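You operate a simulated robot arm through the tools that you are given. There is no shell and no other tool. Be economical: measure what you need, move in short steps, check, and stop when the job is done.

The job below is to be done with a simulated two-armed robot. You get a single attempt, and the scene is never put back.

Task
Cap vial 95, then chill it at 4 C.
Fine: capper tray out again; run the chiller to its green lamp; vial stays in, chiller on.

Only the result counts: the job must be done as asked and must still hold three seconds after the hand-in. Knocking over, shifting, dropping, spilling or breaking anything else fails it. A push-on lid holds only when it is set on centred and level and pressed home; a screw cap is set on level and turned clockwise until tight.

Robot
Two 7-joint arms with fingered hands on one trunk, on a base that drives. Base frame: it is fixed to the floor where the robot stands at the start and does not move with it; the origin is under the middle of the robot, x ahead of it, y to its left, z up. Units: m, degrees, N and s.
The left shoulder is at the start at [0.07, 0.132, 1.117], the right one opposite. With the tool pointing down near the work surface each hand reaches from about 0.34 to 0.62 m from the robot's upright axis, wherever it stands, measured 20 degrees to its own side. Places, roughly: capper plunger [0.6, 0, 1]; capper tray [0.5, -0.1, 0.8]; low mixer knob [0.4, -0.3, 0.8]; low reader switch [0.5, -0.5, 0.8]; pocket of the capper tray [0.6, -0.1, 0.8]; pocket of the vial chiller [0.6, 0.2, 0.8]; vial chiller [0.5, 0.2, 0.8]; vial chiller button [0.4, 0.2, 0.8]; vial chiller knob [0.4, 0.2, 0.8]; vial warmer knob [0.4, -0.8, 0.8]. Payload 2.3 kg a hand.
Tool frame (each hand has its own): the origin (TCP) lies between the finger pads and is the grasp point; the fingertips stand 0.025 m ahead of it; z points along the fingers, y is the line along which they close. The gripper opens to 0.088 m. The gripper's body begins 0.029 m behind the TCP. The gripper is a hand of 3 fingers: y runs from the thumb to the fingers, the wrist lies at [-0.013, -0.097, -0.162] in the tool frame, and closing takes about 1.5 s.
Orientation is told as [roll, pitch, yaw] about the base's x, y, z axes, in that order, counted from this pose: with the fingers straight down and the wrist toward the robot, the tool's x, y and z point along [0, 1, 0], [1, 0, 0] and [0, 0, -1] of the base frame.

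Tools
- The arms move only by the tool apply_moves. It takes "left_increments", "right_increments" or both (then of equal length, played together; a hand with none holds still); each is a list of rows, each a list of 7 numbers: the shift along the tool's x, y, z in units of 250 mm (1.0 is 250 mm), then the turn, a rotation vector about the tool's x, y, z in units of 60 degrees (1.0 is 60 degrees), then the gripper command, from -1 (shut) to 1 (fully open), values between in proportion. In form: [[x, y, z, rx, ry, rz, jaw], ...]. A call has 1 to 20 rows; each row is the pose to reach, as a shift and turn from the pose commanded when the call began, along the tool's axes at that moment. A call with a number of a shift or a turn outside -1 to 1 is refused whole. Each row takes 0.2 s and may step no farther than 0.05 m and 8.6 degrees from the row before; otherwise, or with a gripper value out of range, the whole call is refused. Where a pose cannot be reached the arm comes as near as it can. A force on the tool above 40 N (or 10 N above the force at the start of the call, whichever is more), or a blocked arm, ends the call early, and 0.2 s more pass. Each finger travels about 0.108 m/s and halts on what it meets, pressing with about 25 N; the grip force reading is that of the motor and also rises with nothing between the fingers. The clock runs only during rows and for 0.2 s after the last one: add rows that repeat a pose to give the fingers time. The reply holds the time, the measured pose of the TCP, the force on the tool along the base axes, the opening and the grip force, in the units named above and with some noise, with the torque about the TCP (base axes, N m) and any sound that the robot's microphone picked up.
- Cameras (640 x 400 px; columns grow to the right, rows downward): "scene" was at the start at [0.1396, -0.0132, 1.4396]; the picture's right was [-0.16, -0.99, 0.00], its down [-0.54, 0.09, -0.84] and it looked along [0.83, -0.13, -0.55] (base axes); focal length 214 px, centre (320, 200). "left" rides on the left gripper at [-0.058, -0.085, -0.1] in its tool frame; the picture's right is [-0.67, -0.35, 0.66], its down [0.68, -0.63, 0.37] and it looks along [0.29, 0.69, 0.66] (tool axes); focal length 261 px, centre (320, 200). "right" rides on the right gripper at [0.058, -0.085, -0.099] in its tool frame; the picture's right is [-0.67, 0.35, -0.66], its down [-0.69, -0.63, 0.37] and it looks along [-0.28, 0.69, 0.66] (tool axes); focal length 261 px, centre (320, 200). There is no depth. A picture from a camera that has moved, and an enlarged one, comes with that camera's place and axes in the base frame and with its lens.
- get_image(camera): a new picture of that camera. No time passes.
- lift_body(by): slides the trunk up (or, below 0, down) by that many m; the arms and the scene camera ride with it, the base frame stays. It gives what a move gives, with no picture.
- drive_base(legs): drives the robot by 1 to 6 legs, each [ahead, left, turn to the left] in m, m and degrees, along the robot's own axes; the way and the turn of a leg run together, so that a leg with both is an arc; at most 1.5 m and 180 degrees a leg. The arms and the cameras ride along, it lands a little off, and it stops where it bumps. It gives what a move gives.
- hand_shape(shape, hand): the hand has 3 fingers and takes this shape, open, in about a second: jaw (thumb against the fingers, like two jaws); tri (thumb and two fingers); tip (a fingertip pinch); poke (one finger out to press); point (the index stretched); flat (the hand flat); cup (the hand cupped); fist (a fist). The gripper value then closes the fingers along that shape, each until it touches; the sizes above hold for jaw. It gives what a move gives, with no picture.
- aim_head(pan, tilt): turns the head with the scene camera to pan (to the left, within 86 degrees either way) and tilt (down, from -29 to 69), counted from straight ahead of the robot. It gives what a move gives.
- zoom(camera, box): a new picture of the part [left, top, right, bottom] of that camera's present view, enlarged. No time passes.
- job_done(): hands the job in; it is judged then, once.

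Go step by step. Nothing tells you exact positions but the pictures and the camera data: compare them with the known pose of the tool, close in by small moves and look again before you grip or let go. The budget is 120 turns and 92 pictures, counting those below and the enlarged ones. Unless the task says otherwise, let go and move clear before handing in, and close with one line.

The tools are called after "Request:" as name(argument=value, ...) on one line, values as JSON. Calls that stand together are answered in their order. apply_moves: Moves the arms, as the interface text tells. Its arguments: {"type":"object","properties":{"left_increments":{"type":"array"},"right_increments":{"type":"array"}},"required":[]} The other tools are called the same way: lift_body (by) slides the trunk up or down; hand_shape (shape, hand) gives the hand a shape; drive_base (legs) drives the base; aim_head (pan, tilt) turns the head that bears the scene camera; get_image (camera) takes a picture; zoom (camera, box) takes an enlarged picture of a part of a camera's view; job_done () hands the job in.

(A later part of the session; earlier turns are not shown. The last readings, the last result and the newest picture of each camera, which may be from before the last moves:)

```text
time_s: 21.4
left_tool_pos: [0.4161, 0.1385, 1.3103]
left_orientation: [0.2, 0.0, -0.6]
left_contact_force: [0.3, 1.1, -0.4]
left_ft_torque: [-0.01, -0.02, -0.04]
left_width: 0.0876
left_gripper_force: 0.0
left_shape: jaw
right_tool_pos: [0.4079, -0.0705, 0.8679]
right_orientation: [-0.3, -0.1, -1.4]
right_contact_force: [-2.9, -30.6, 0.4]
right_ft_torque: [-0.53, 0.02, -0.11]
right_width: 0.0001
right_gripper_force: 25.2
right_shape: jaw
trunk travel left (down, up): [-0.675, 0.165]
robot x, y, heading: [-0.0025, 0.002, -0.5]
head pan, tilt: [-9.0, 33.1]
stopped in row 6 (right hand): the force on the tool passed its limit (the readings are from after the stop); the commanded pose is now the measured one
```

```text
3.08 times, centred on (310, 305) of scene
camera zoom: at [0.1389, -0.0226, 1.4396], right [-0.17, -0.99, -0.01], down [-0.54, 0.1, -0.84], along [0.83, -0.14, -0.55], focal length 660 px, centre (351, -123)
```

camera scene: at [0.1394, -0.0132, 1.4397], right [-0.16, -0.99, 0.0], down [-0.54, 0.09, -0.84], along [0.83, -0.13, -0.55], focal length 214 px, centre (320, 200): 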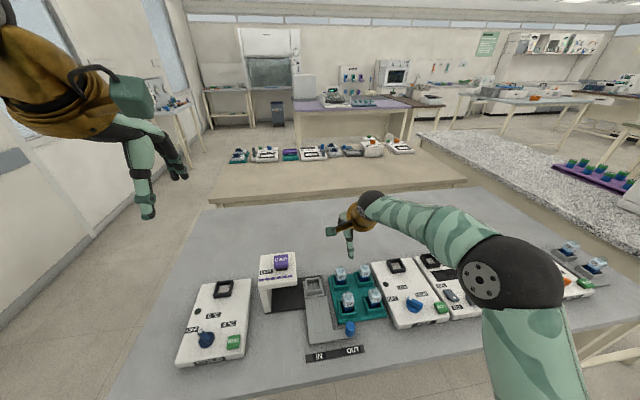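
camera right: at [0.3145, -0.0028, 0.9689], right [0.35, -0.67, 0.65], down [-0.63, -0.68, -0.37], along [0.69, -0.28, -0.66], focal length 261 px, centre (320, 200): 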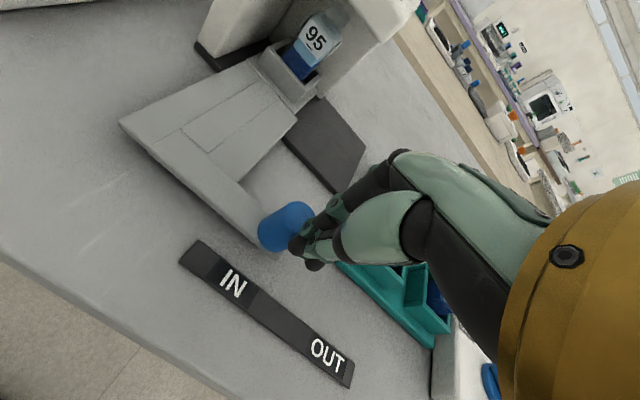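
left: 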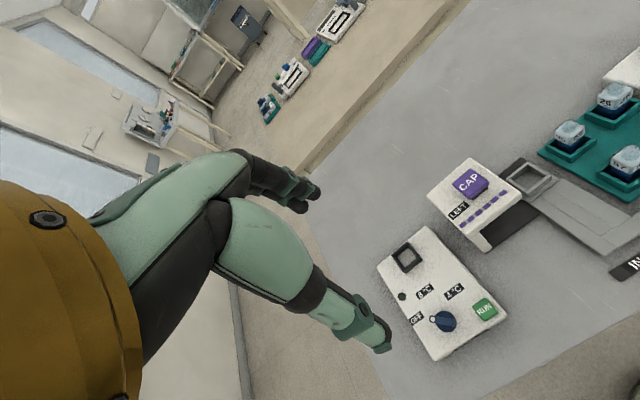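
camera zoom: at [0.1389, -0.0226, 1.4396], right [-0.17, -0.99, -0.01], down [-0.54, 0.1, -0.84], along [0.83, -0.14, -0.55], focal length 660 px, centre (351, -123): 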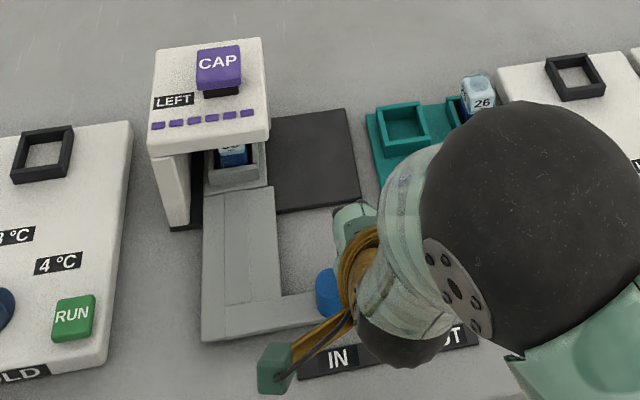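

The tray is firmly at its IN stop. Backing off, rising, and moving above the CAP plunger.

Request:
apply_moves(right_increments=[[-0.08, 0, 0, 0, 0, -0.023, -1], [-0.08, 0, -0.15, 0, 0, -0.023, -1], [-0.08, 0, -0.33, 0, 0, -0.023, -1], [-0.08, 0, -0.51, 0, 0, -0.023, -1], [-0.08, 0, -0.67, 0, 0, -0.023, -1], [0, 0.15, -0.67, 0, 0, -0.023, -1], [0.1, 0.3, -0.67, 0, 0, -0.023, -1], [0.25, 0.42, -0.67, 0, 0, -0.023, -1], [0.417, 0.5, -0.67, 0, 0, -0.023, -1], [0.417, 0.598, -0.67, 0, 0, -0.023, -1], [0.417, 0.598, -0.67, 0, 0, -0.023, -1]])

Request:
get_image(camera="right")

Request:
zoom(camera="scene", box=[220, 220, 380, 360])

```text
time_s: 23.8
left_tool_pos: [0.4163, 0.1473, 1.3098]
left_orientation: [0.0, 0.0, -0.3]
left_contact_force: [0.9, 0.3, 0.8]
left_ft_torque: [0.02, 0.0, -0.03]
left_width: 0.0876
left_gripper_force: 0.0
left_shape: jaw
right_tool_pos: [0.5401, 0.0446, 1.0351]
right_orientation: [-0.3, 0.0, 0.6]
right_contact_force: [0.2, 0.6, -0.2]
right_ft_torque: [0.01, 0.03, -0.01]
right_width: 0.0
right_gripper_force: 25.3
right_shape: jaw
right hand out of reach, approached as far as the arm can: row 10, 11
trunk travel left (down, up): [-0.675, 0.165]
robot x, y, heading: [-0.0032, 0.0001, -0.3]
head pan, tilt: [-9.0, 33.1]
```

```text
54 pictures are left
camera right: at [0.4551, 0.102, 1.1336], right [0.36, -0.66, 0.66], down [-0.62, -0.69, -0.36], along [0.7, -0.28, -0.66], focal length 261 px, centre (320, 200)
```

right: 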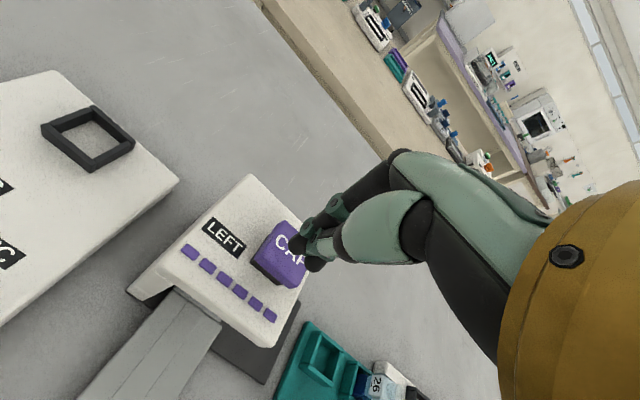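

```text
2.86 times, centred on (300, 290) of scene
camera zoom: at [0.1391, -0.0152, 1.4397], right [-0.16, -0.99, 0.0], down [-0.54, 0.09, -0.84], along [0.83, -0.14, -0.55], focal length 613 px, centre (377, -57)
```

zoom: 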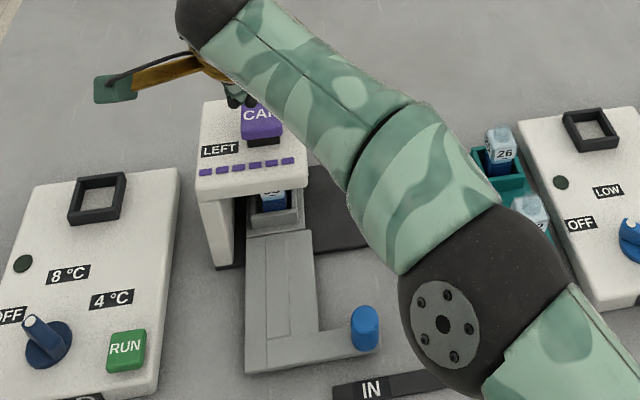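

The right arm is at its reach limit here. I'll retreat it and use the left hand, fingers shut, for pressing the plunger.

Request:
apply_moves(right_increments=[[-0.14, -0.075, 0, 0, 0, 0, -1], [-0.28, -0.15, 0, 0, 0, 0, -1], [-0.42, -0.225, 0, 0, 0, 0, -1], [-0.56, -0.3, 0, 0, 0, 0, -1], [-0.7, -0.375, 0, 0, 0, 0, -1], [-0.84, -0.45, 0, 0, 0, 0, -1], [-0.98, -0.52, 0, 0, 0, 0, -1], [-0.98, -0.52, 0, 0, 0, 0, -1], [-0.98, -0.52, 0, 0, 0, 0, -1], [-0.98, -0.52, 0, 0, 0, 0, -1], [-0.98, -0.52, 0, 0, 0, 0, -1], [-0.98, -0.52, 0, 0, 0, 0, -1]], left_increments=[[0, 0, 0, 0, 0, 0, -1], [0, 0, 0, 0, 0, 0, -1], [0, 0, 0.15, 0, 0, 0, -1], [0, 0, 0.32, 0, 0, 0, -1], [0, 0, 0.5, 0, 0, 0, -1], [0, 0.05, 0.68, 0, 0, 0, -1], [-0.08, 0.15, 0.8, 0, 0, 0, -1], [-0.18, 0.25, 0.9, 0, 0, 0, -1], [-0.28, 0.36, 0.96, 0, 0, 0, -1], [-0.38, 0.47, 1.0, 0, 0, 0, -1], [-0.484, 0.576, 1.0, 0, 0, 0, -1], [-0.484, 0.576, 1.0, 0, 0, 0, -1]])

Request:
get_image(camera="left")

Request:
zoom(camera="scene", box=[220, 220, 380, 360])

```text
time_s: 26.4
left_tool_pos: [0.559, 0.0248, 1.0591]
left_orientation: [0.0, 0.0, -0.3]
left_contact_force: [0.6, -0.3, -0.5]
left_ft_torque: [-0.02, 0.02, -0.02]
left_width: 0.0
left_gripper_force: 25.0
left_shape: jaw
right_tool_pos: [0.4138, -0.2039, 1.0347]
right_orientation: [-0.3, 0.0, 0.7]
right_contact_force: [0.2, 0.0, 0.3]
right_ft_torque: [0.01, -0.03, -0.02]
right_width: 0.0
right_gripper_force: 25.0
right_shape: jaw
trunk travel left (down, up): [-0.675, 0.165]
robot x, y, heading: [-0.0018, -0.0002, -0.4]
head pan, tilt: [-9.0, 33.1]
```

```text
52 pictures are left
camera left: at [0.4755, -0.0337, 1.1575], right [-0.35, -0.67, -0.65], down [-0.63, 0.69, -0.37], along [0.7, 0.28, -0.66], focal length 261 px, centre (320, 200)
```

left: 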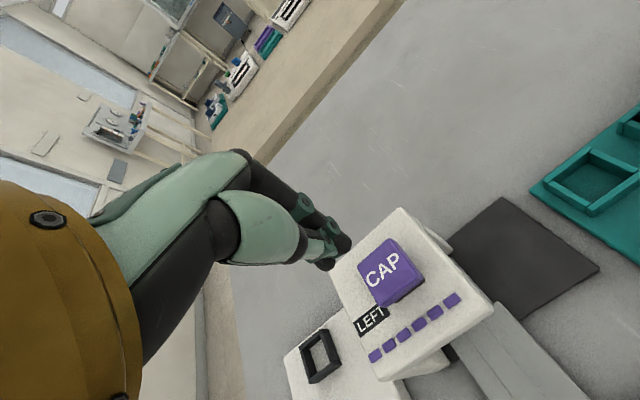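

```text
2.86 times, centred on (300, 290) of scene
camera zoom: at [0.1393, -0.0139, 1.4397], right [-0.16, -0.99, 0.0], down [-0.54, 0.09, -0.84], along [0.83, -0.14, -0.55], focal length 613 px, centre (377, -57)
```

zoom: 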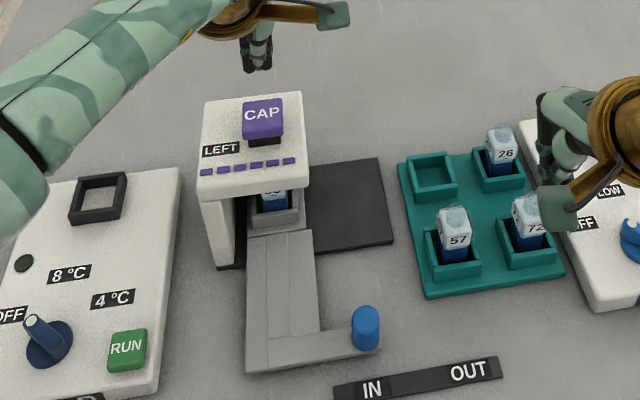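

Left fingertips hang behind/above the plunger (≈[0.563,0.028,0.973]). Moving down onto it and pressing.

Request:
apply_moves(left_increments=[[0.0, 0.014, 0.1, 0, 0, 0, -1], [0.0, 0.014, 0.2, 0, 0, 0, -1], [0.0, 0.014, 0.24, 0, 0, 0, -1], [0.0, 0.014, 0.26, 0, 0, 0, -1], [0.0, 0.014, 0.28, 0, 0, 0, -1], [0.0, 0.014, 0.3, 0, 0, 0, -1], [0.0, 0.014, 0.32, 0, 0, 0, -1], [0.0, 0.014, 0.34, 0, 0, 0, -1], [0.0, 0.014, 0.36, 0, 0, 0, -1], [0.0, 0.014, 0.38, 0, 0, 0, -1], [0.0, 0.014, 0.4, 0, 0, 0, -1]])

Request:
get_image(camera="left")

Request:
zoom(camera="scene", box=[250, 220, 350, 310])

```text
time_s: 28.4
left_tool_pos: [0.5611, 0.0261, 0.9796]
left_orientation: [-0.3, -1.3, -0.2]
left_contact_force: [-1.7, -0.4, 21.6]
left_ft_torque: [0.01, 0.07, -0.01]
left_width: 0.0002
left_gripper_force: 25.3
left_shape: jaw
right_tool_pos: [0.4079, -0.2044, 1.036]
right_orientation: [-0.3, -0.4, 0.7]
right_contact_force: [0.3, -0.2, -0.2]
right_ft_torque: [0.01, -0.01, -0.01]
right_width: 0.0002
right_gripper_force: 25.0
right_shape: jaw
trunk travel left (down, up): [-0.675, 0.165]
robot x, y, heading: [-0.0005, 0.0012, -0.3]
head pan, tilt: [-9.0, 33.1]
heard: click
stopped in row 10 (left hand): the force on the tool passed its limit (the readings are from after the stop); the commanded pose is now the measured one
```

```text
50 pictures are left
camera left: at [0.4754, -0.0324, 1.0761], right [-0.34, -0.67, -0.66], down [-0.62, 0.69, -0.38], along [0.71, 0.28, -0.65], focal length 261 px, centre (320, 200)
```

left: 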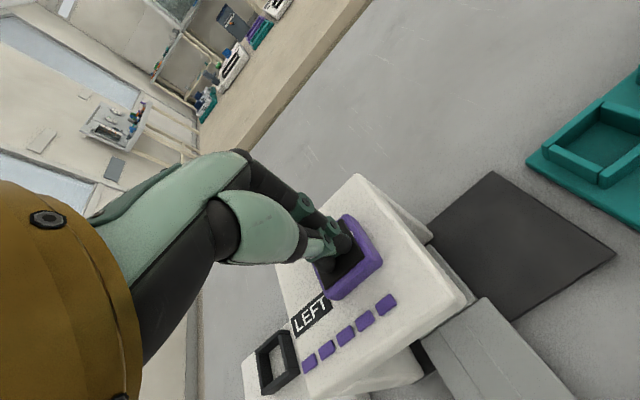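

```text
4.44 times, centred on (300, 265) of scene
camera zoom: at [0.1319, -0.015, 1.4404], right [-0.16, -0.99, 0.0], down [-0.53, 0.09, -0.84], along [0.83, -0.14, -0.54], focal length 953 px, centre (409, -89)
```

zoom: 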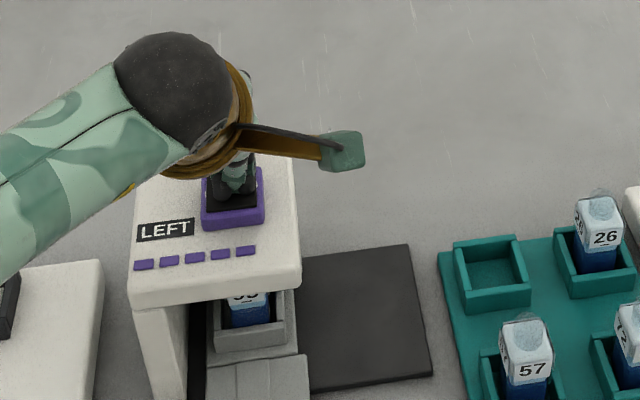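

Click heard and one cap bar used. Raising the left hand and bringing it to the left side of the tray handle.

Request:
apply_moves(left_increments=[[0, 0, -0.16, 0.022, 0.005, 0, -1], [0, 0, -0.32, 0.022, 0.005, 0, -1], [-0.03, -0.18, -0.32, 0.022, 0.005, 0, -1], [-0.06, -0.36, -0.32, 0.022, 0.005, 0, -1], [-0.104, -0.52, -0.3, 0.022, 0.005, 0, -1], [-0.104, -0.632, -0.2, 0.022, 0.005, 0, -1], [-0.104, -0.632, -0.05, 0.022, 0.005, 0, -1], [-0.104, -0.632, 0.12, 0.022, 0.005, 0, -1], [-0.104, -0.632, 0.12, 0.022, 0.005, 0, -1]])

Request:
get_image(camera="left")

Request:
zoom(camera="scene", box=[240, 240, 380, 370])

```text
time_s: 30.4
left_tool_pos: [0.4087, 0.0031, 0.944]
left_orientation: [0.1, 0.7, 0.0]
left_contact_force: [-0.3, -0.2, -0.5]
left_ft_torque: [0.0, -0.02, -0.02]
left_width: 0.0
left_gripper_force: 24.9
left_shape: jaw
right_tool_pos: [0.4135, -0.2052, 1.0346]
right_orientation: [-0.4, -0.1, 0.8]
right_contact_force: [0.6, 0.7, 0.5]
right_ft_torque: [0.0, 0.03, 0.02]
right_width: 0.0003
right_gripper_force: 25.2
right_shape: jaw
trunk travel left (down, up): [-0.675, 0.165]
robot x, y, heading: [-0.0012, -0.0046, -0.4]
head pan, tilt: [-9.0, 33.1]
```

```text
48 pictures are left
camera left: at [0.325, -0.0557, 1.0429], right [-0.36, -0.67, -0.65], down [-0.63, 0.69, -0.36], along [0.69, 0.28, -0.67], focal length 261 px, centre (320, 200)
```

left: 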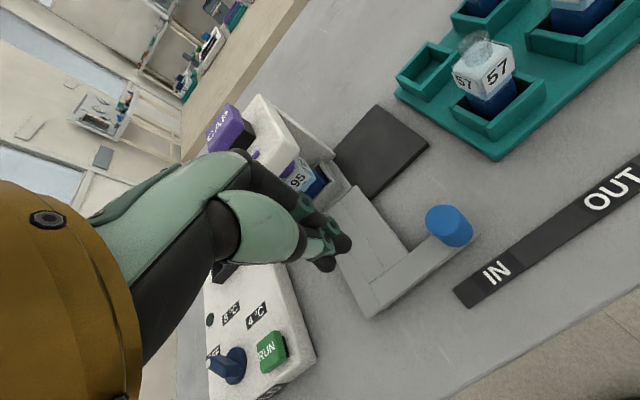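

```text
3.08 times, centred on (310, 305) of scene
camera zoom: at [0.1394, -0.0145, 1.4397], right [-0.16, -0.99, 0.0], down [-0.54, 0.09, -0.84], along [0.83, -0.14, -0.55], focal length 660 px, centre (351, -123)
```

zoom: 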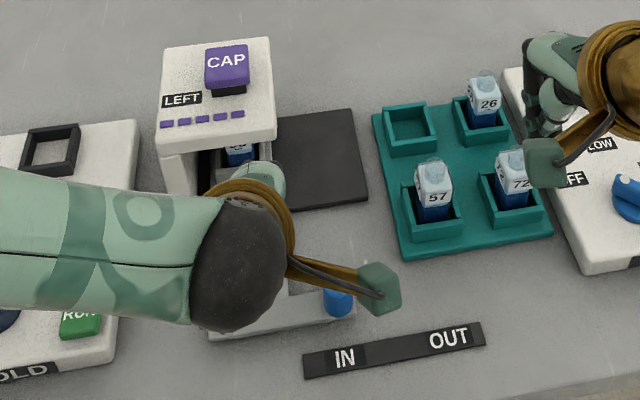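

Descending to handle height on its left side.

Request:
apply_moves(left_increments=[[0, -0.012, 0.1, 0, 0, 0, -1], [0, -0.012, 0.2, 0, 0, 0, -1], [0, -0.012, 0.288, 0, 0, 0, -1], [0, -0.012, 0.288, 0, 0, 0, -1]])

Request:
get_image(camera="left")

```text
time_s: 31.4
left_tool_pos: [0.4034, 0.0018, 0.8712]
left_orientation: [0.1, 0.6, -0.2]
left_contact_force: [0.5, 0.2, -0.6]
left_ft_torque: [0.03, 0.01, 0.0]
left_width: 0.0
left_gripper_force: 25.2
left_shape: jaw
right_tool_pos: [0.4133, -0.2034, 1.0356]
right_orientation: [-0.3, -0.1, 0.7]
right_contact_force: [0.3, 0.0, -0.4]
right_ft_torque: [0.01, 0.01, 0.02]
right_width: 0.0
right_gripper_force: 25.4
right_shape: jaw
trunk travel left (down, up): [-0.675, 0.165]
robot x, y, heading: [-0.0012, -0.0006, -0.2]
head pan, tilt: [-9.0, 33.1]
```

```text
46 pictures are left
camera left: at [0.3208, -0.0566, 0.9704], right [-0.36, -0.67, -0.65], down [-0.63, 0.69, -0.36], along [0.69, 0.28, -0.67], focal length 261 px, centre (320, 200)
```

left: 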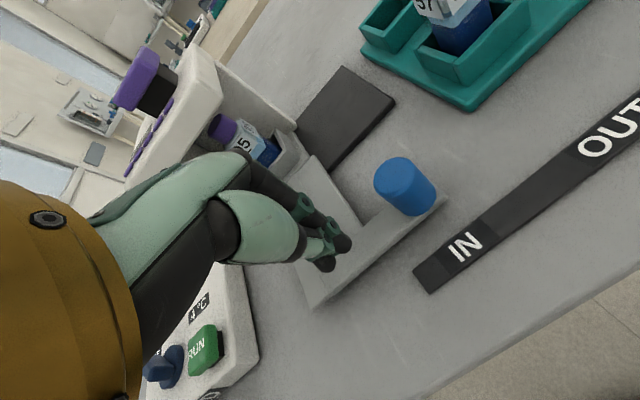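

A purple cap is on vial 95. Moving the right arm further away while pushing the handle back toward OUT.

Request:
apply_moves(left_increments=[[-0.04, 0.004, 0, 0, 0, 0, -1], [-0.08, 0.004, 0, 0, 0, 0, -1], [-0.11, 0.004, 0, 0, 0, 0, -1], [-0.14, 0.004, 0, 0, 0, 0, -1], [-0.17, 0.004, 0, 0, 0, 0, -1], [-0.2, 0.004, 0, 0, 0, 0, -1], [-0.23, 0.004, 0, 0, 0, 0, -1], [-0.26, 0.004, 0, 0, 0, 0, -1], [-0.29, 0.004, 0, 0, 0, 0, -1], [-0.32, 0.004, 0, 0, 0, 0, -1], [-0.35, 0.004, 0, 0, 0, 0, -1], [-0.38, 0.004, 0, 0, 0, 0, -1], [-0.41, 0.004, 0, 0, 0, 0, -1], [-0.41, 0.004, 0, 0, 0, 0, -1]], right_increments=[[-0.15, 0, 0, 0, 0, 0, -1], [-0.3, 0, 0, 0, 0, 0, -1], [-0.45, 0, 0, 0, 0, 0, -1], [-0.5, 0, 0, 0, 0, 0, -1], [-0.5, 0, 0, 0, 0, 0, -1], [-0.5, 0, 0, 0, 0, 0, -1], [-0.5, 0, 0, 0, 0, 0, -1], [-0.5, 0, 0, 0, 0, 0, -1], [-0.5, 0, 0, 0, 0, 0, -1], [-0.5, 0, 0, 0, 0, 0, -1], [-0.5, 0, 0, 0, 0, 0, -1], [-0.5, 0, 0, 0, 0, 0, -1], [-0.5, 0, 0, 0, 0, 0, -1], [-0.5, 0, 0, 0, 0, 0, -1]])

Request:
zoom(camera="scene", box=[240, 240, 380, 370])

```text
time_s: 34.4
left_tool_pos: [0.4043, -0.1016, 0.8682]
left_orientation: [0.1, 0.7, -0.1]
left_contact_force: [-0.7, 0.3, 1.2]
left_ft_torque: [0.02, -0.01, 0.01]
left_width: 0.0
left_gripper_force: 24.7
left_shape: jaw
right_tool_pos: [0.4139, -0.3277, 1.0362]
right_orientation: [-0.3, -0.1, 0.6]
right_contact_force: [-0.3, -0.1, 0.2]
right_ft_torque: [-0.03, -0.02, -0.02]
right_width: 0.0003
right_gripper_force: 25.2
right_shape: jaw
trunk travel left (down, up): [-0.675, 0.165]
robot x, y, heading: [-0.0009, -0.002, -0.3]
head pan, tilt: [-9.0, 33.1]
```

```text
3.08 times, centred on (310, 305) of scene
camera zoom: at [0.1394, -0.0147, 1.4397], right [-0.16, -0.99, 0.0], down [-0.54, 0.09, -0.84], along [0.83, -0.14, -0.55], focal length 660 px, centre (351, -123)
```

zoom: 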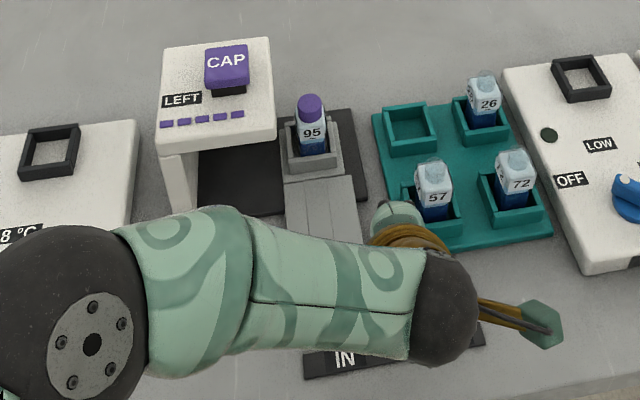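

Tray nearly out; pushing the last part until the stop.

Request:
apply_moves(left_increments=[[-0.02, 0, 0, 0, 0, 0, -1], [-0.04, 0, 0, 0, 0, 0, -1], [-0.06, 0, 0, 0, 0, 0, -1], [-0.08, 0, 0, 0, 0, 0, -1], [-0.1, 0, 0, 0, 0, 0, -1], [-0.12, 0, 0, 0, 0, 0, -1]])

Request:
zoom(camera="scene", box=[240, 240, 380, 370])

```text
time_s: 35.8
left_tool_pos: [0.4017, -0.1302, 0.8714]
left_orientation: [-0.1, 0.5, -0.2]
left_contact_force: [-6.0, 4.7, 5.8]
left_ft_torque: [0.04, 0.15, 0.04]
left_width: 0.0
left_gripper_force: 25.0
left_shape: jaw
right_tool_pos: [0.4106, -0.328, 1.0376]
right_orientation: [-0.4, -0.2, 0.7]
right_contact_force: [0.4, 0.0, -0.3]
right_ft_torque: [0.01, 0.0, 0.01]
right_width: 0.0
right_gripper_force: 25.4
right_shape: jaw
trunk travel left (down, up): [-0.675, 0.165]
robot x, y, heading: [0.0008, 0.0021, -0.6]
head pan, tilt: [-9.0, 33.1]
```

```text
3.08 times, centred on (310, 305) of scene
camera zoom: at [0.1354, -0.0131, 1.4402], right [-0.16, -0.99, 0.0], down [-0.54, 0.09, -0.84], along [0.83, -0.14, -0.54], focal length 660 px, centre (351, -123)
```

zoom: 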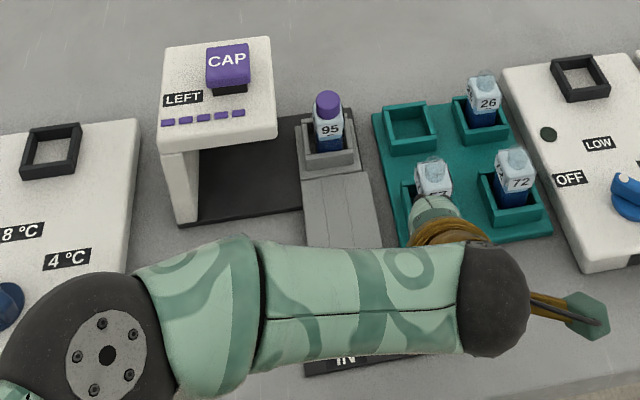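

The tray is at the OUT stop. Backing off and rising.

Request:
apply_moves(left_increments=[[0.06, 0, 0, 0, 0, 0, -1], [0.1, 0, 0, -0.01, 0, 0, -1], [0.1, 0, -0.18, -0.01, 0, 0, -1], [0.1, 0, -0.36, -0.01, 0, 0, -1], [0.1, 0, -0.54, -0.01, 0, 0, -1], [0.1, 0, -0.72, -0.01, 0, 0, -1], [0.2, 0, -0.72, -0.01, 0, 0, -0.5], [0.2, 0, -0.72, -0.01, 0, 0, 0.4], [0.2, 0, -0.72, -0.01, 0, 0, 0.4]])

Request:
zoom(camera="scene", box=[240, 230, 390, 360])

Request:
get_image(camera="left")

```text
time_s: 37.8
left_tool_pos: [0.408, -0.0831, 1.049]
left_orientation: [0.1, 0.1, -0.2]
left_contact_force: [0.5, 0.7, 0.4]
left_ft_torque: [0.0, -0.04, -0.02]
left_width: 0.0613
left_gripper_force: 0.0
left_shape: jaw
right_tool_pos: [0.4141, -0.3296, 1.0362]
right_orientation: [-0.3, -0.1, 0.8]
right_contact_force: [-0.2, 0.4, 0.3]
right_ft_torque: [-0.03, 0.02, 0.0]
right_width: 0.0
right_gripper_force: 24.5
right_shape: jaw
trunk travel left (down, up): [-0.675, 0.165]
robot x, y, heading: [-0.0008, -0.003, -0.2]
head pan, tilt: [-9.0, 33.1]
```

```text
3.08 times, centred on (315, 295) of scene
camera zoom: at [0.1396, -0.0154, 1.4396], right [-0.16, -0.99, 0.0], down [-0.54, 0.09, -0.84], along [0.83, -0.14, -0.55], focal length 660 px, centre (335, -92)
```

zoom: 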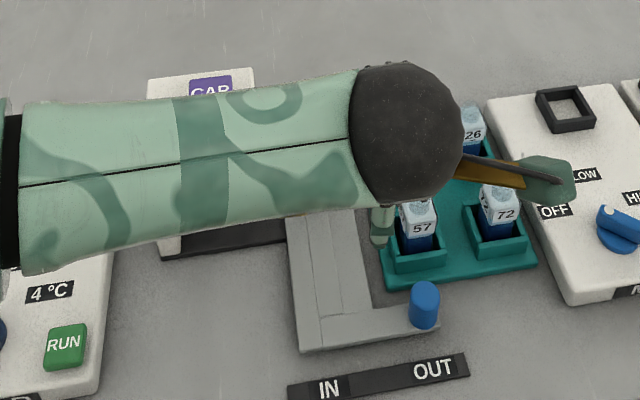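

```text
42 pictures are left
camera left: at [0.324, -0.142, 1.1489], right [-0.35, -0.67, -0.66], down [-0.63, 0.69, -0.36], along [0.69, 0.28, -0.66], focal length 261 px, centre (320, 200)
```

left: 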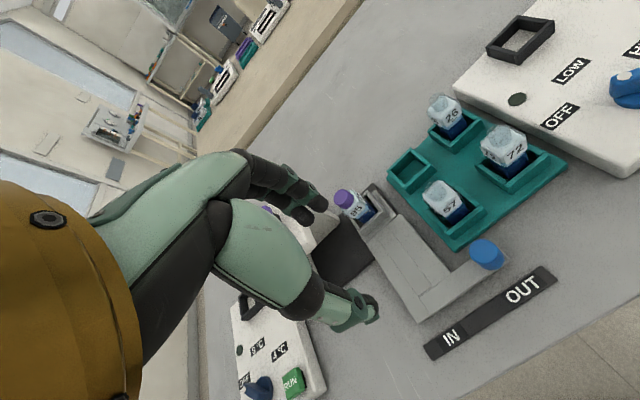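

Tray is OUT with the capped vial standing in it. Bringing the left hand over the vial, half open.

Request:
apply_moves(left_increments=[[0.03, 0.15, 0, 0, 0, 0, 0.4], [0.06, 0.3, 0, 0, 0, 0, 0.4], [0.09, 0.45, 0, 0, 0, 0, 0.4], [0.108, 0.62, 0, 0, 0, 0, 0.4], [0.108, 0.62, 0.15, 0, 0, 0, 0.4], [0.108, 0.62, 0.3, 0, 0, 0, 0.4], [0.108, 0.62, 0.3, 0, 0, 0, 0.4]])

Request:
get_image(camera="left")

Request:
zoom(camera="scene", box=[260, 220, 380, 320])

```text
time_s: 39.4
left_tool_pos: [0.5496, -0.0485, 0.9944]
left_orientation: [0.1, 0.0, -0.2]
left_contact_force: [-1.2, -0.1, 0.6]
left_ft_torque: [-0.01, 0.0, -0.01]
left_width: 0.0611
left_gripper_force: 0.0
left_shape: jaw
left hand out of reach, approached as far as the arm can: row 4, 5, 6, 7
right_tool_pos: [0.4144, -0.3285, 1.0359]
right_orientation: [-0.3, -0.1, 0.7]
right_contact_force: [0.1, -0.2, 0.1]
right_ft_torque: [-0.05, -0.03, -0.02]
right_width: 0.0
right_gripper_force: 24.8
right_shape: jaw
trunk travel left (down, up): [-0.675, 0.165]
robot x, y, heading: [0.005, 0.0022, -0.2]
head pan, tilt: [-9.0, 33.1]
```

```text
41 pictures are left
camera left: at [0.4662, -0.1066, 1.0932], right [-0.35, -0.67, -0.66], down [-0.63, 0.69, -0.36], along [0.7, 0.28, -0.66], focal length 261 px, centre (320, 200)
```

left: 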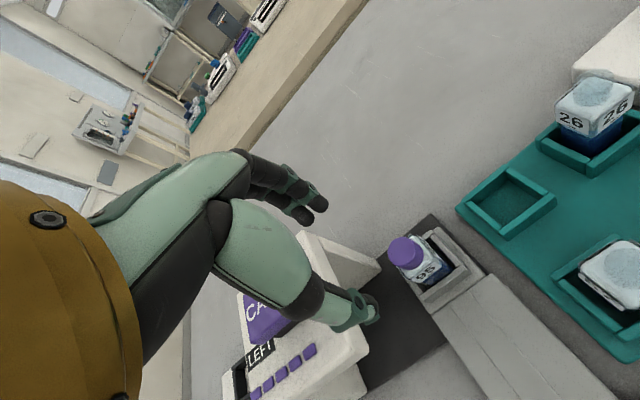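

```text
4.00 times, centred on (320, 270) of scene
camera zoom: at [0.1397, -0.015, 1.4396], right [-0.16, -0.99, 0.0], down [-0.54, 0.09, -0.84], along [0.83, -0.14, -0.55], focal length 858 px, centre (320, -80)
```

zoom: 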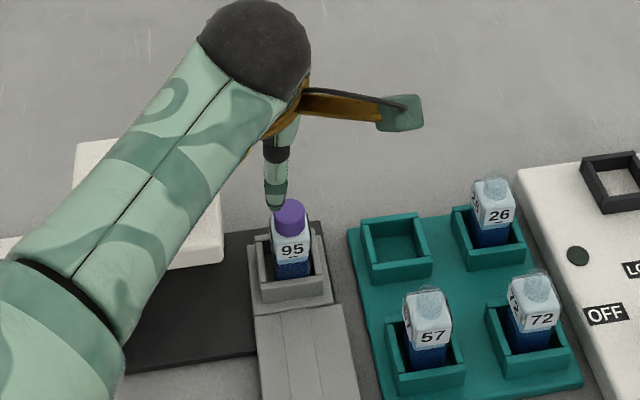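

The left arm falls ~1.5 cm short. I'll check the clearance in front of the base before driving slightly ahead.

Request:
aim_head(pan=0, tilt=69)

Request:
get_image(camera="scene")

```text
time_s: 40.5
left_tool_pos: [0.5506, -0.0472, 0.9957]
left_orientation: [0.0, 0.1, -0.2]
left_contact_force: [1.0, -0.7, 1.1]
left_ft_torque: [-0.01, 0.02, 0.0]
left_width: 0.0615
left_gripper_force: 0.0
left_shape: jaw
right_tool_pos: [0.415, -0.3287, 1.036]
right_orientation: [-0.3, -0.1, 0.7]
right_contact_force: [0.3, 0.9, 0.6]
right_ft_torque: [-0.01, 0.01, 0.0]
right_width: 0.0
right_gripper_force: 24.8
right_shape: jaw
trunk travel left (down, up): [-0.675, 0.165]
robot x, y, heading: [-0.0, 0.001, -0.7]
head pan, tilt: [0.0, 68.8]
```

```text
39 pictures are left
camera scene: at [0.108, -0.0009, 1.3931], right [-0.01, -1.0, 0.0], down [-0.93, 0.01, -0.36], along [0.36, 0.0, -0.93], focal length 214 px, centre (320, 200)
```

scene: 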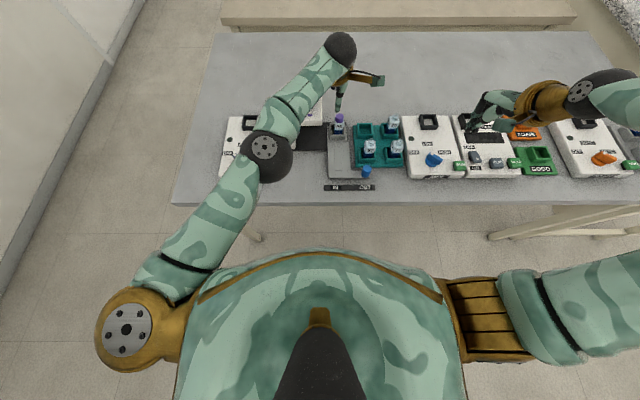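

Plenty of clearance (edge at x≈0.32). Driving ahead 6 cm and re-aiming the head.

Request:
drive_base(legs=[[0.06, 0, 0]])

Request:
aim_head(pan=0, tilt=48)

Request:
get_image(camera="scene")

Request:
get_image(camera="left")

```text
time_s: 41.4
left_tool_pos: [0.6079, -0.048, 0.9969]
left_orientation: [0.0, -0.3, -0.3]
left_contact_force: [-0.4, -0.8, -0.4]
left_ft_torque: [-0.01, 0.01, 0.02]
left_width: 0.0615
left_gripper_force: 0.1
left_shape: jaw
right_tool_pos: [0.4707, -0.3302, 1.0377]
right_orientation: [-0.4, -0.3, 0.7]
right_contact_force: [-0.2, -0.3, 0.5]
right_ft_torque: [0.03, 0.01, 0.0]
right_width: 0.0001
right_gripper_force: 24.5
right_shape: jaw
trunk travel left (down, up): [-0.675, 0.165]
robot x, y, heading: [0.0579, -0.0002, -0.3]
head pan, tilt: [0.0, 68.8]
```

```text
time_s: 42.3
left_tool_pos: [0.611, -0.0476, 0.994]
left_orientation: [0.1, 0.2, -0.2]
left_contact_force: [-0.2, 0.5, -0.2]
left_ft_torque: [0.01, 0.02, -0.03]
left_width: 0.0614
left_gripper_force: 0.2
left_shape: jaw
right_tool_pos: [0.4754, -0.3296, 1.0354]
right_orientation: [-0.3, 0.1, 0.6]
right_contact_force: [0.1, -0.6, 0.5]
right_ft_torque: [0.0, 0.03, 0.02]
right_width: 0.0001
right_gripper_force: 24.8
right_shape: jaw
trunk travel left (down, up): [-0.675, 0.165]
robot x, y, heading: [0.0609, -0.0011, -0.2]
head pan, tilt: [0.0, 48.0]
```

```text
38 pictures are left
camera scene: at [0.1919, -0.0012, 1.4176], right [-0.01, -1.0, 0.0], down [-0.74, 0.0, -0.67], along [0.67, 0.0, -0.74], focal length 214 px, centre (320, 200)
```

scene: 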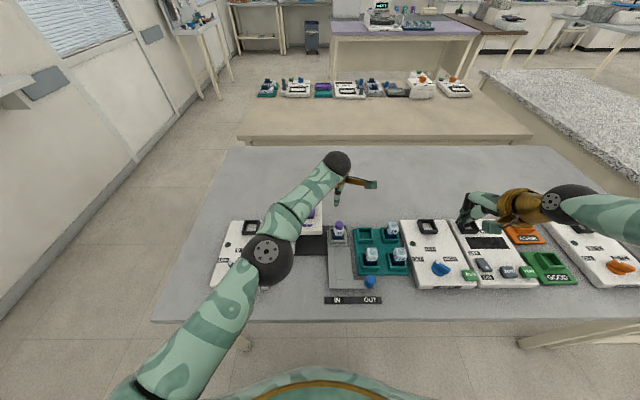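

```text
37 pictures are left
camera left: at [0.5271, -0.1071, 1.0933], right [-0.35, -0.67, -0.66], down [-0.63, 0.69, -0.36], along [0.69, 0.28, -0.66], focal length 261 px, centre (320, 200)
```

left: 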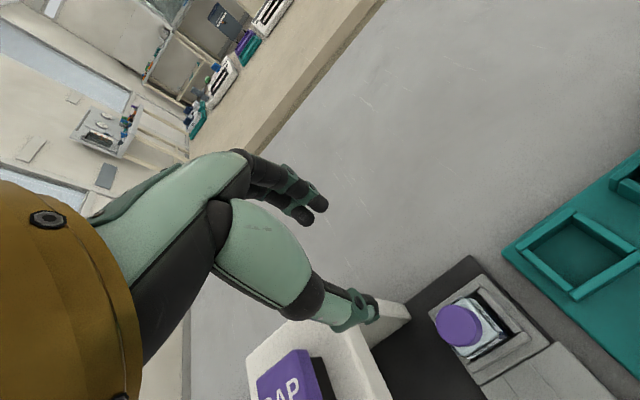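

Vial 95 now lies within reach, around [0.56,-0.061]. Moving back over it and a bit lower.

Request:
apply_moves(left_increments=[[-0.027, -0.1, 0, 0, 0, 0, 0.4], [-0.054, -0.196, 0, 0, 0, 0, 0.4], [-0.054, -0.196, 0.1, 0, 0, 0, 0.4], [-0.054, -0.196, 0.18, 0, 0, 0, 0.4], [-0.054, -0.196, 0.18, 0, 0, 0, 0.4]])

Request:
get_image(camera="left")

Request:
zoom(camera="scene", box=[290, 180, 410, 280])

```text
time_s: 43.5
left_tool_pos: [0.5609, -0.0613, 0.9503]
left_orientation: [0.0, -0.1, -0.2]
left_contact_force: [-0.5, 0.0, -1.4]
left_ft_torque: [0.02, -0.04, -0.01]
left_width: 0.0613
left_gripper_force: 0.1
left_shape: jaw
right_tool_pos: [0.4752, -0.33, 1.0358]
right_orientation: [-0.3, -0.1, 0.8]
right_contact_force: [-0.2, -0.6, -0.7]
right_ft_torque: [0.01, 0.0, -0.04]
right_width: 0.0
right_gripper_force: 24.5
right_shape: jaw
trunk travel left (down, up): [-0.675, 0.165]
robot x, y, heading: [0.0595, -0.0012, 0.0]
head pan, tilt: [0.0, 48.0]
```

```text
36 pictures are left
camera left: at [0.4767, -0.1196, 1.0486], right [-0.35, -0.67, -0.66], down [-0.63, 0.69, -0.37], along [0.7, 0.28, -0.66], focal length 261 px, centre (320, 200)
```

left: 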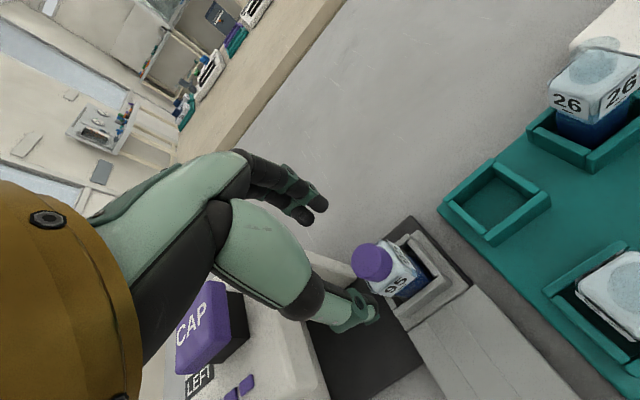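

```text
4.00 times, centred on (350, 230) of scene
camera zoom: at [0.1907, -0.0014, 1.4178], right [-0.01, -1.0, 0.0], down [-0.74, 0.0, -0.67], along [0.67, 0.0, -0.74], focal length 858 px, centre (200, 80)
```

zoom: 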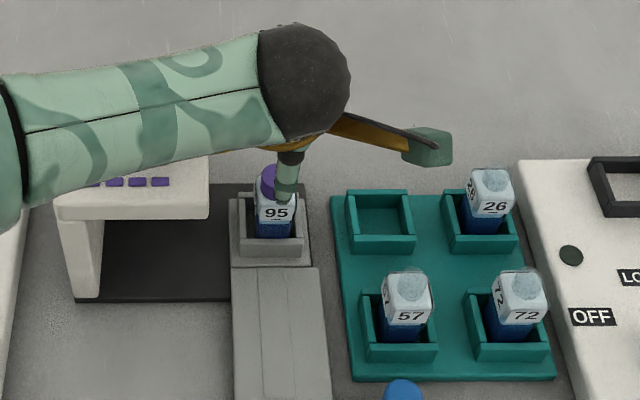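

Lowering around the capped vial with a small left correction.

Request:
apply_moves(left_increments=[[0.014, 0, 0.06, 0, 0, 0, 0.4], [0.014, 0, 0.14, 0, 0, 0, 0.4], [0.014, 0, 0.2, 0, 0, 0, 0.4], [0.014, 0, 0.25, 0, 0, 0, 0.4], [0.014, 0, 0.25, 0, 0, 0, 0.4]])

Request:
zoom(camera="left", box=[200, 140, 500, 330])

Request:
zoom(camera="scene", box=[310, 200, 370, 250])

```text
time_s: 44.7
left_tool_pos: [0.5597, -0.0581, 0.888]
left_orientation: [0.1, 0.0, -0.2]
left_contact_force: [-0.5, 1.1, 0.5]
left_ft_torque: [0.04, -0.01, -0.03]
left_width: 0.0612
left_gripper_force: 0.0
left_shape: jaw
right_tool_pos: [0.4745, -0.3292, 1.0355]
right_orientation: [-0.2, -0.1, 0.8]
right_contact_force: [0.4, -0.2, -0.6]
right_ft_torque: [0.03, 0.01, -0.02]
right_width: 0.0
right_gripper_force: 24.9
right_shape: jaw
trunk travel left (down, up): [-0.675, 0.165]
robot x, y, heading: [0.0639, -0.0015, -0.4]
head pan, tilt: [0.0, 48.0]
```

```text
2.11 times, centred on (350, 235) of left
camera zoom: at [0.4765, -0.1162, 0.9861], right [-0.35, -0.67, -0.66], down [-0.63, 0.69, -0.36], along [0.7, 0.28, -0.66], focal length 549 px, centre (257, 126)
```

zoom: 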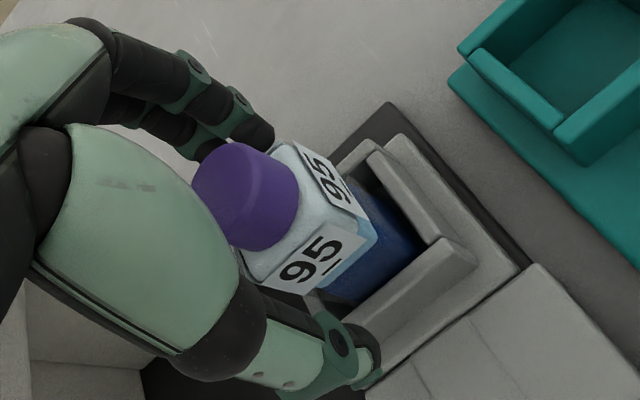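

```text
8.00 times, centred on (340, 225) of scene
camera zoom: at [0.1911, -0.0012, 1.4177], right [-0.01, -1.0, 0.0], down [-0.74, 0.0, -0.67], along [0.67, 0.0, -0.74], focal length 1716 px, centre (160, 0)
```

zoom: 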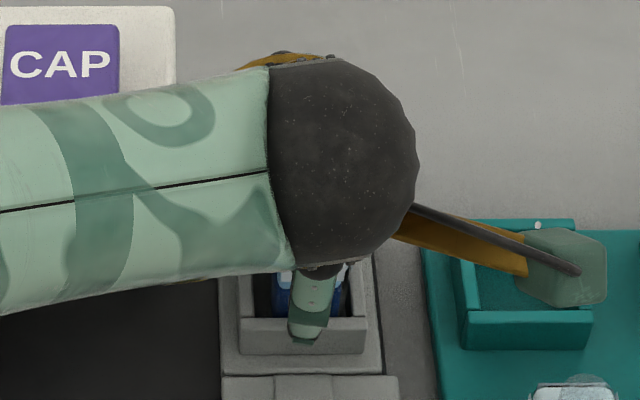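

Thumb and fingers straddle the vial well. Closing.

Request:
apply_moves(left_increments=[[0, 0, 0, 0, 0, 0, 0], [0, 0, 0, 0, 0, 0, -1], [0, 0, 0, 0, 0, 0, -1], [0, 0, 0, 0, 0, 0, -1], [0, 0, 0, 0, 0, 0, -1], [0, 0, 0, 0, 0, 0, -1]])

Request:
zoom(camera="left", box=[200, 140, 500, 330])

```text
time_s: 46.1
left_tool_pos: [0.5604, -0.0573, 0.8878]
left_orientation: [0.1, -0.1, -0.2]
left_contact_force: [0.2, -0.3, -0.8]
left_ft_torque: [-0.01, -0.02, 0.0]
left_width: 0.0251
left_gripper_force: 25.5
left_shape: jaw
right_tool_pos: [0.4749, -0.33, 1.0353]
right_orientation: [-0.3, 0.1, 0.6]
right_contact_force: [-1.0, 0.8, 0.7]
right_ft_torque: [0.01, -0.03, -0.01]
right_width: 0.0
right_gripper_force: 25.2
right_shape: jaw
trunk travel left (down, up): [-0.675, 0.165]
robot x, y, heading: [0.0627, -0.004, -0.2]
head pan, tilt: [0.0, 48.0]
```

```text
2.11 times, centred on (350, 235) of left
camera zoom: at [0.4768, -0.1162, 0.9863], right [-0.35, -0.67, -0.66], down [-0.63, 0.69, -0.36], along [0.7, 0.28, -0.66], focal length 549 px, centre (257, 126)
```

zoom: 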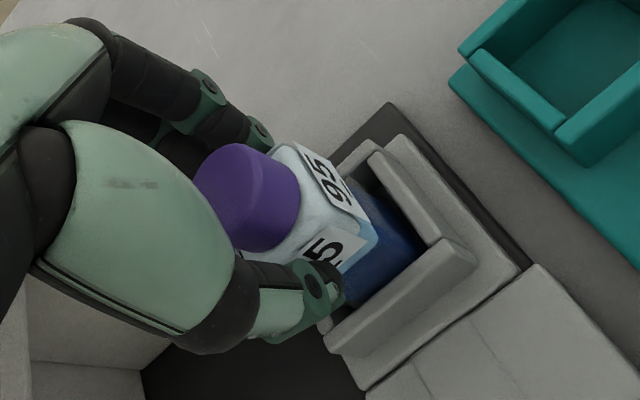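

Gripped (0.025 m). Lifting high and carrying it over the capper toward the chiller.

Request:
apply_moves(left_increments=[[0, 0, -0.08, 0, 0, 0, -1], [0, 0, -0.22, 0, 0, 0, -1], [0, 0, -0.36, 0, 0, 0, -1], [0, 0, -0.5, 0, 0, 0, -1], [0, 0, -0.64, 0, 0, 0, -1], [0, 0, -0.74, 0, 0, 0, -1], [0.15, 0, -0.74, 0, 0, 0, -1], [0.3, 0, -0.74, 0, 0, 0, -1], [0.45, 0, -0.74, 0, 0, 0, -1], [0.6, 0.02, -0.74, 0, 0, 0, -1], [0.75, 0.02, -0.74, 0, 0, 0, -1], [0.9, 0.02, -0.74, 0, 0, 0, -1], [1.0, 0.02, -0.74, 0, 0, 0, -1], [1.0, 0.02, -0.74, 0, 0, 0, -1]])

Request:
get_image(camera="left")

Request:
zoom(camera="scene", box=[190, 170, 390, 310])

```text
time_s: 49.1
left_tool_pos: [0.5675, 0.1934, 1.0733]
left_orientation: [0.1, 0.0, -0.1]
left_contact_force: [0.5, 0.5, -0.1]
left_ft_torque: [-0.01, -0.01, 0.0]
left_width: 0.0249
left_gripper_force: 25.1
left_shape: jaw
right_tool_pos: [0.4753, -0.3291, 1.0363]
right_orientation: [-0.3, -0.1, 0.7]
right_contact_force: [0.3, -0.1, 1.1]
right_ft_torque: [0.0, -0.02, -0.01]
right_width: 0.0
right_gripper_force: 25.3
right_shape: jaw
trunk travel left (down, up): [-0.675, 0.165]
robot x, y, heading: [0.0607, -0.0004, -0.1]
head pan, tilt: [0.0, 48.0]
```

```text
31 pictures are left
camera left: at [0.4837, 0.1342, 1.1712], right [-0.35, -0.67, -0.66], down [-0.63, 0.69, -0.36], along [0.7, 0.28, -0.66], focal length 261 px, centre (320, 200)
```

left: 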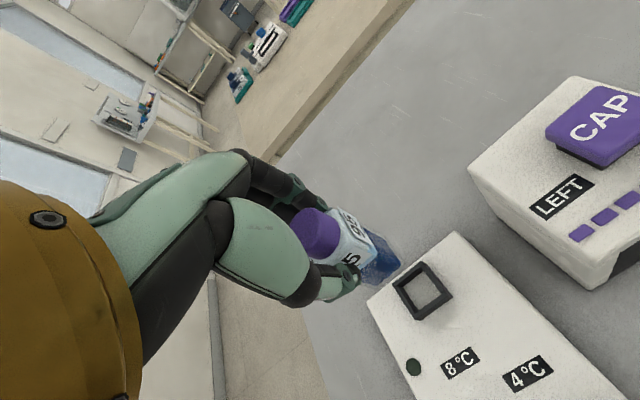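

```text
2.86 times, centred on (290, 240) of scene
camera zoom: at [0.1913, -0.0014, 1.4177], right [-0.01, -1.0, 0.0], down [-0.74, 0.0, -0.67], along [0.67, 0.0, -0.74], focal length 613 px, centre (406, 86)
```

zoom: 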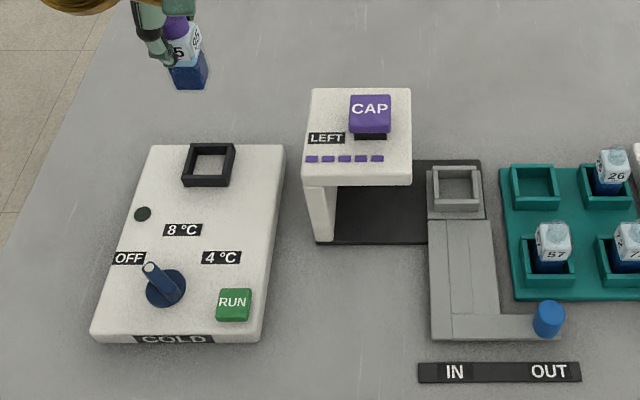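

The chiller pocket triangulates to about [0.59,0.218]. Moving above it and lowering partway to compare.

Request:
apply_moves(left_increments=[[0.058, 0.05, 0, 0, 0, 0, -1], [0.116, 0.1, 0.05, 0, 0, 0, -1], [0.116, 0.1, 0.2, 0, 0, 0, -1], [0.116, 0.1, 0.35, 0, 0, 0, -1], [0.116, 0.1, 0.46, 0, 0, 0, -1], [0.116, 0.1, 0.46, 0, 0, 0, -1]])

Request:
zoom(camera="left", box=[240, 140, 480, 320])

Request:
zoom(camera="scene", box=[210, 190, 290, 250])

```text
time_s: 50.5
left_tool_pos: [0.5933, 0.2213, 0.9586]
left_orientation: [0.0, -0.1, -0.3]
left_contact_force: [-0.3, 0.0, 0.3]
left_ft_torque: [-0.01, 0.0, -0.03]
left_width: 0.0247
left_gripper_force: 25.0
left_shape: jaw
right_tool_pos: [0.4748, -0.3296, 1.0371]
right_orientation: [-0.3, -0.2, 0.7]
right_contact_force: [0.0, 0.2, -0.7]
right_ft_torque: [0.03, 0.0, 0.01]
right_width: 0.0
right_gripper_force: 25.0
right_shape: jaw
trunk travel left (down, up): [-0.675, 0.165]
robot x, y, heading: [0.0642, -0.0022, -0.5]
head pan, tilt: [0.0, 48.0]
```

```text
2.22 times, centred on (360, 230) of left
camera zoom: at [0.5099, 0.1626, 1.0573], right [-0.35, -0.67, -0.66], down [-0.63, 0.69, -0.36], along [0.7, 0.28, -0.66], focal length 579 px, centre (231, 133)
```

zoom: 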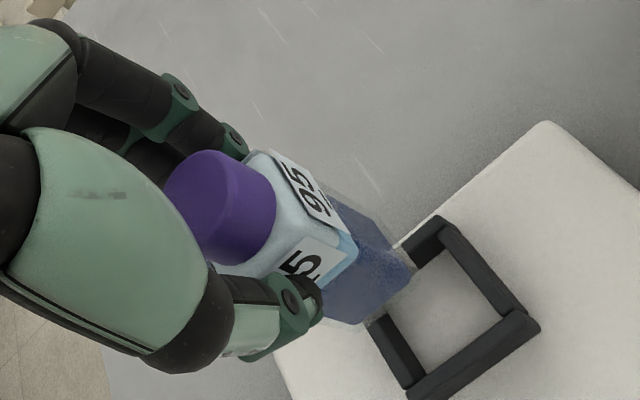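

```text
6.67 times, centred on (250, 220) of scene
camera zoom: at [0.191, -0.001, 1.4177], right [-0.01, -1.0, 0.0], down [-0.74, 0.0, -0.67], along [0.67, 0.0, -0.74], focal length 1430 px, centre (787, 67)
```

zoom: 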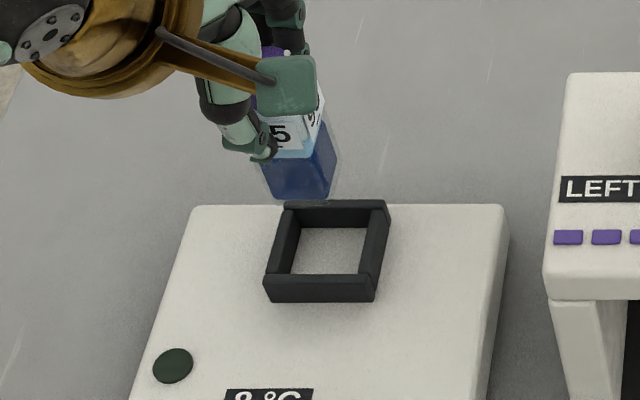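

Vial is slightly ahead/left of the pocket; correcting by about (-10,-4) mm and lowering nearer to the rim.

Request:
apply_moves(left_increments=[[-0.016, -0.04, 0, 0, 0, 0, -1], [-0.016, -0.04, 0.05, 0, 0, 0, -1], [-0.016, -0.04, 0.1, 0, 0, 0, -1], [-0.016, -0.04, 0.1, 0, 0, 0, -1]])

Request:
zoom(camera="left", box=[280, 160, 440, 300])

Request:
zoom(camera="scene", box=[230, 205, 270, 235])

```text
time_s: 51.5
left_tool_pos: [0.5832, 0.2156, 0.9338]
left_orientation: [0.1, -0.1, -0.3]
left_contact_force: [0.5, 0.1, 0.6]
left_ft_torque: [-0.02, 0.02, 0.0]
left_width: 0.0247
left_gripper_force: 25.1
left_shape: jaw
right_tool_pos: [0.4747, -0.3285, 1.0346]
right_orientation: [-0.3, -0.1, 0.8]
right_contact_force: [-0.4, -0.1, 0.0]
right_ft_torque: [0.0, 0.0, 0.01]
right_width: 0.0
right_gripper_force: 25.0
right_shape: jaw
trunk travel left (down, up): [-0.675, 0.165]
robot x, y, heading: [0.0585, -0.0012, -0.4]
head pan, tilt: [0.0, 48.0]
```

```text
2.86 times, centred on (360, 230) of left
camera zoom: at [0.499, 0.157, 1.0318], right [-0.35, -0.67, -0.66], down [-0.63, 0.69, -0.36], along [0.7, 0.28, -0.66], focal length 745 px, centre (206, 114)
```

zoom: 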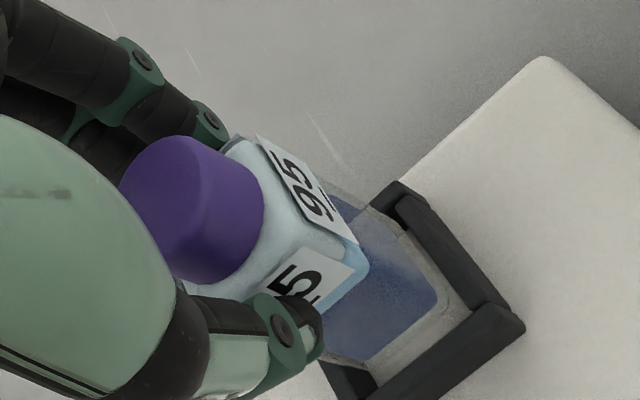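

```text
13.33 times, centred on (250, 220) of scene
camera zoom: at [0.191, -0.0009, 1.4178], right [-0.01, -1.0, 0.0], down [-0.74, 0.0, -0.67], along [0.67, 0.0, -0.74], focal length 2860 px, centre (1253, -67)
```

zoom: 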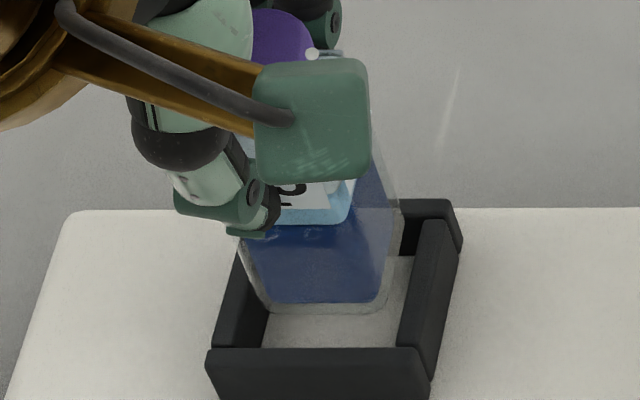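

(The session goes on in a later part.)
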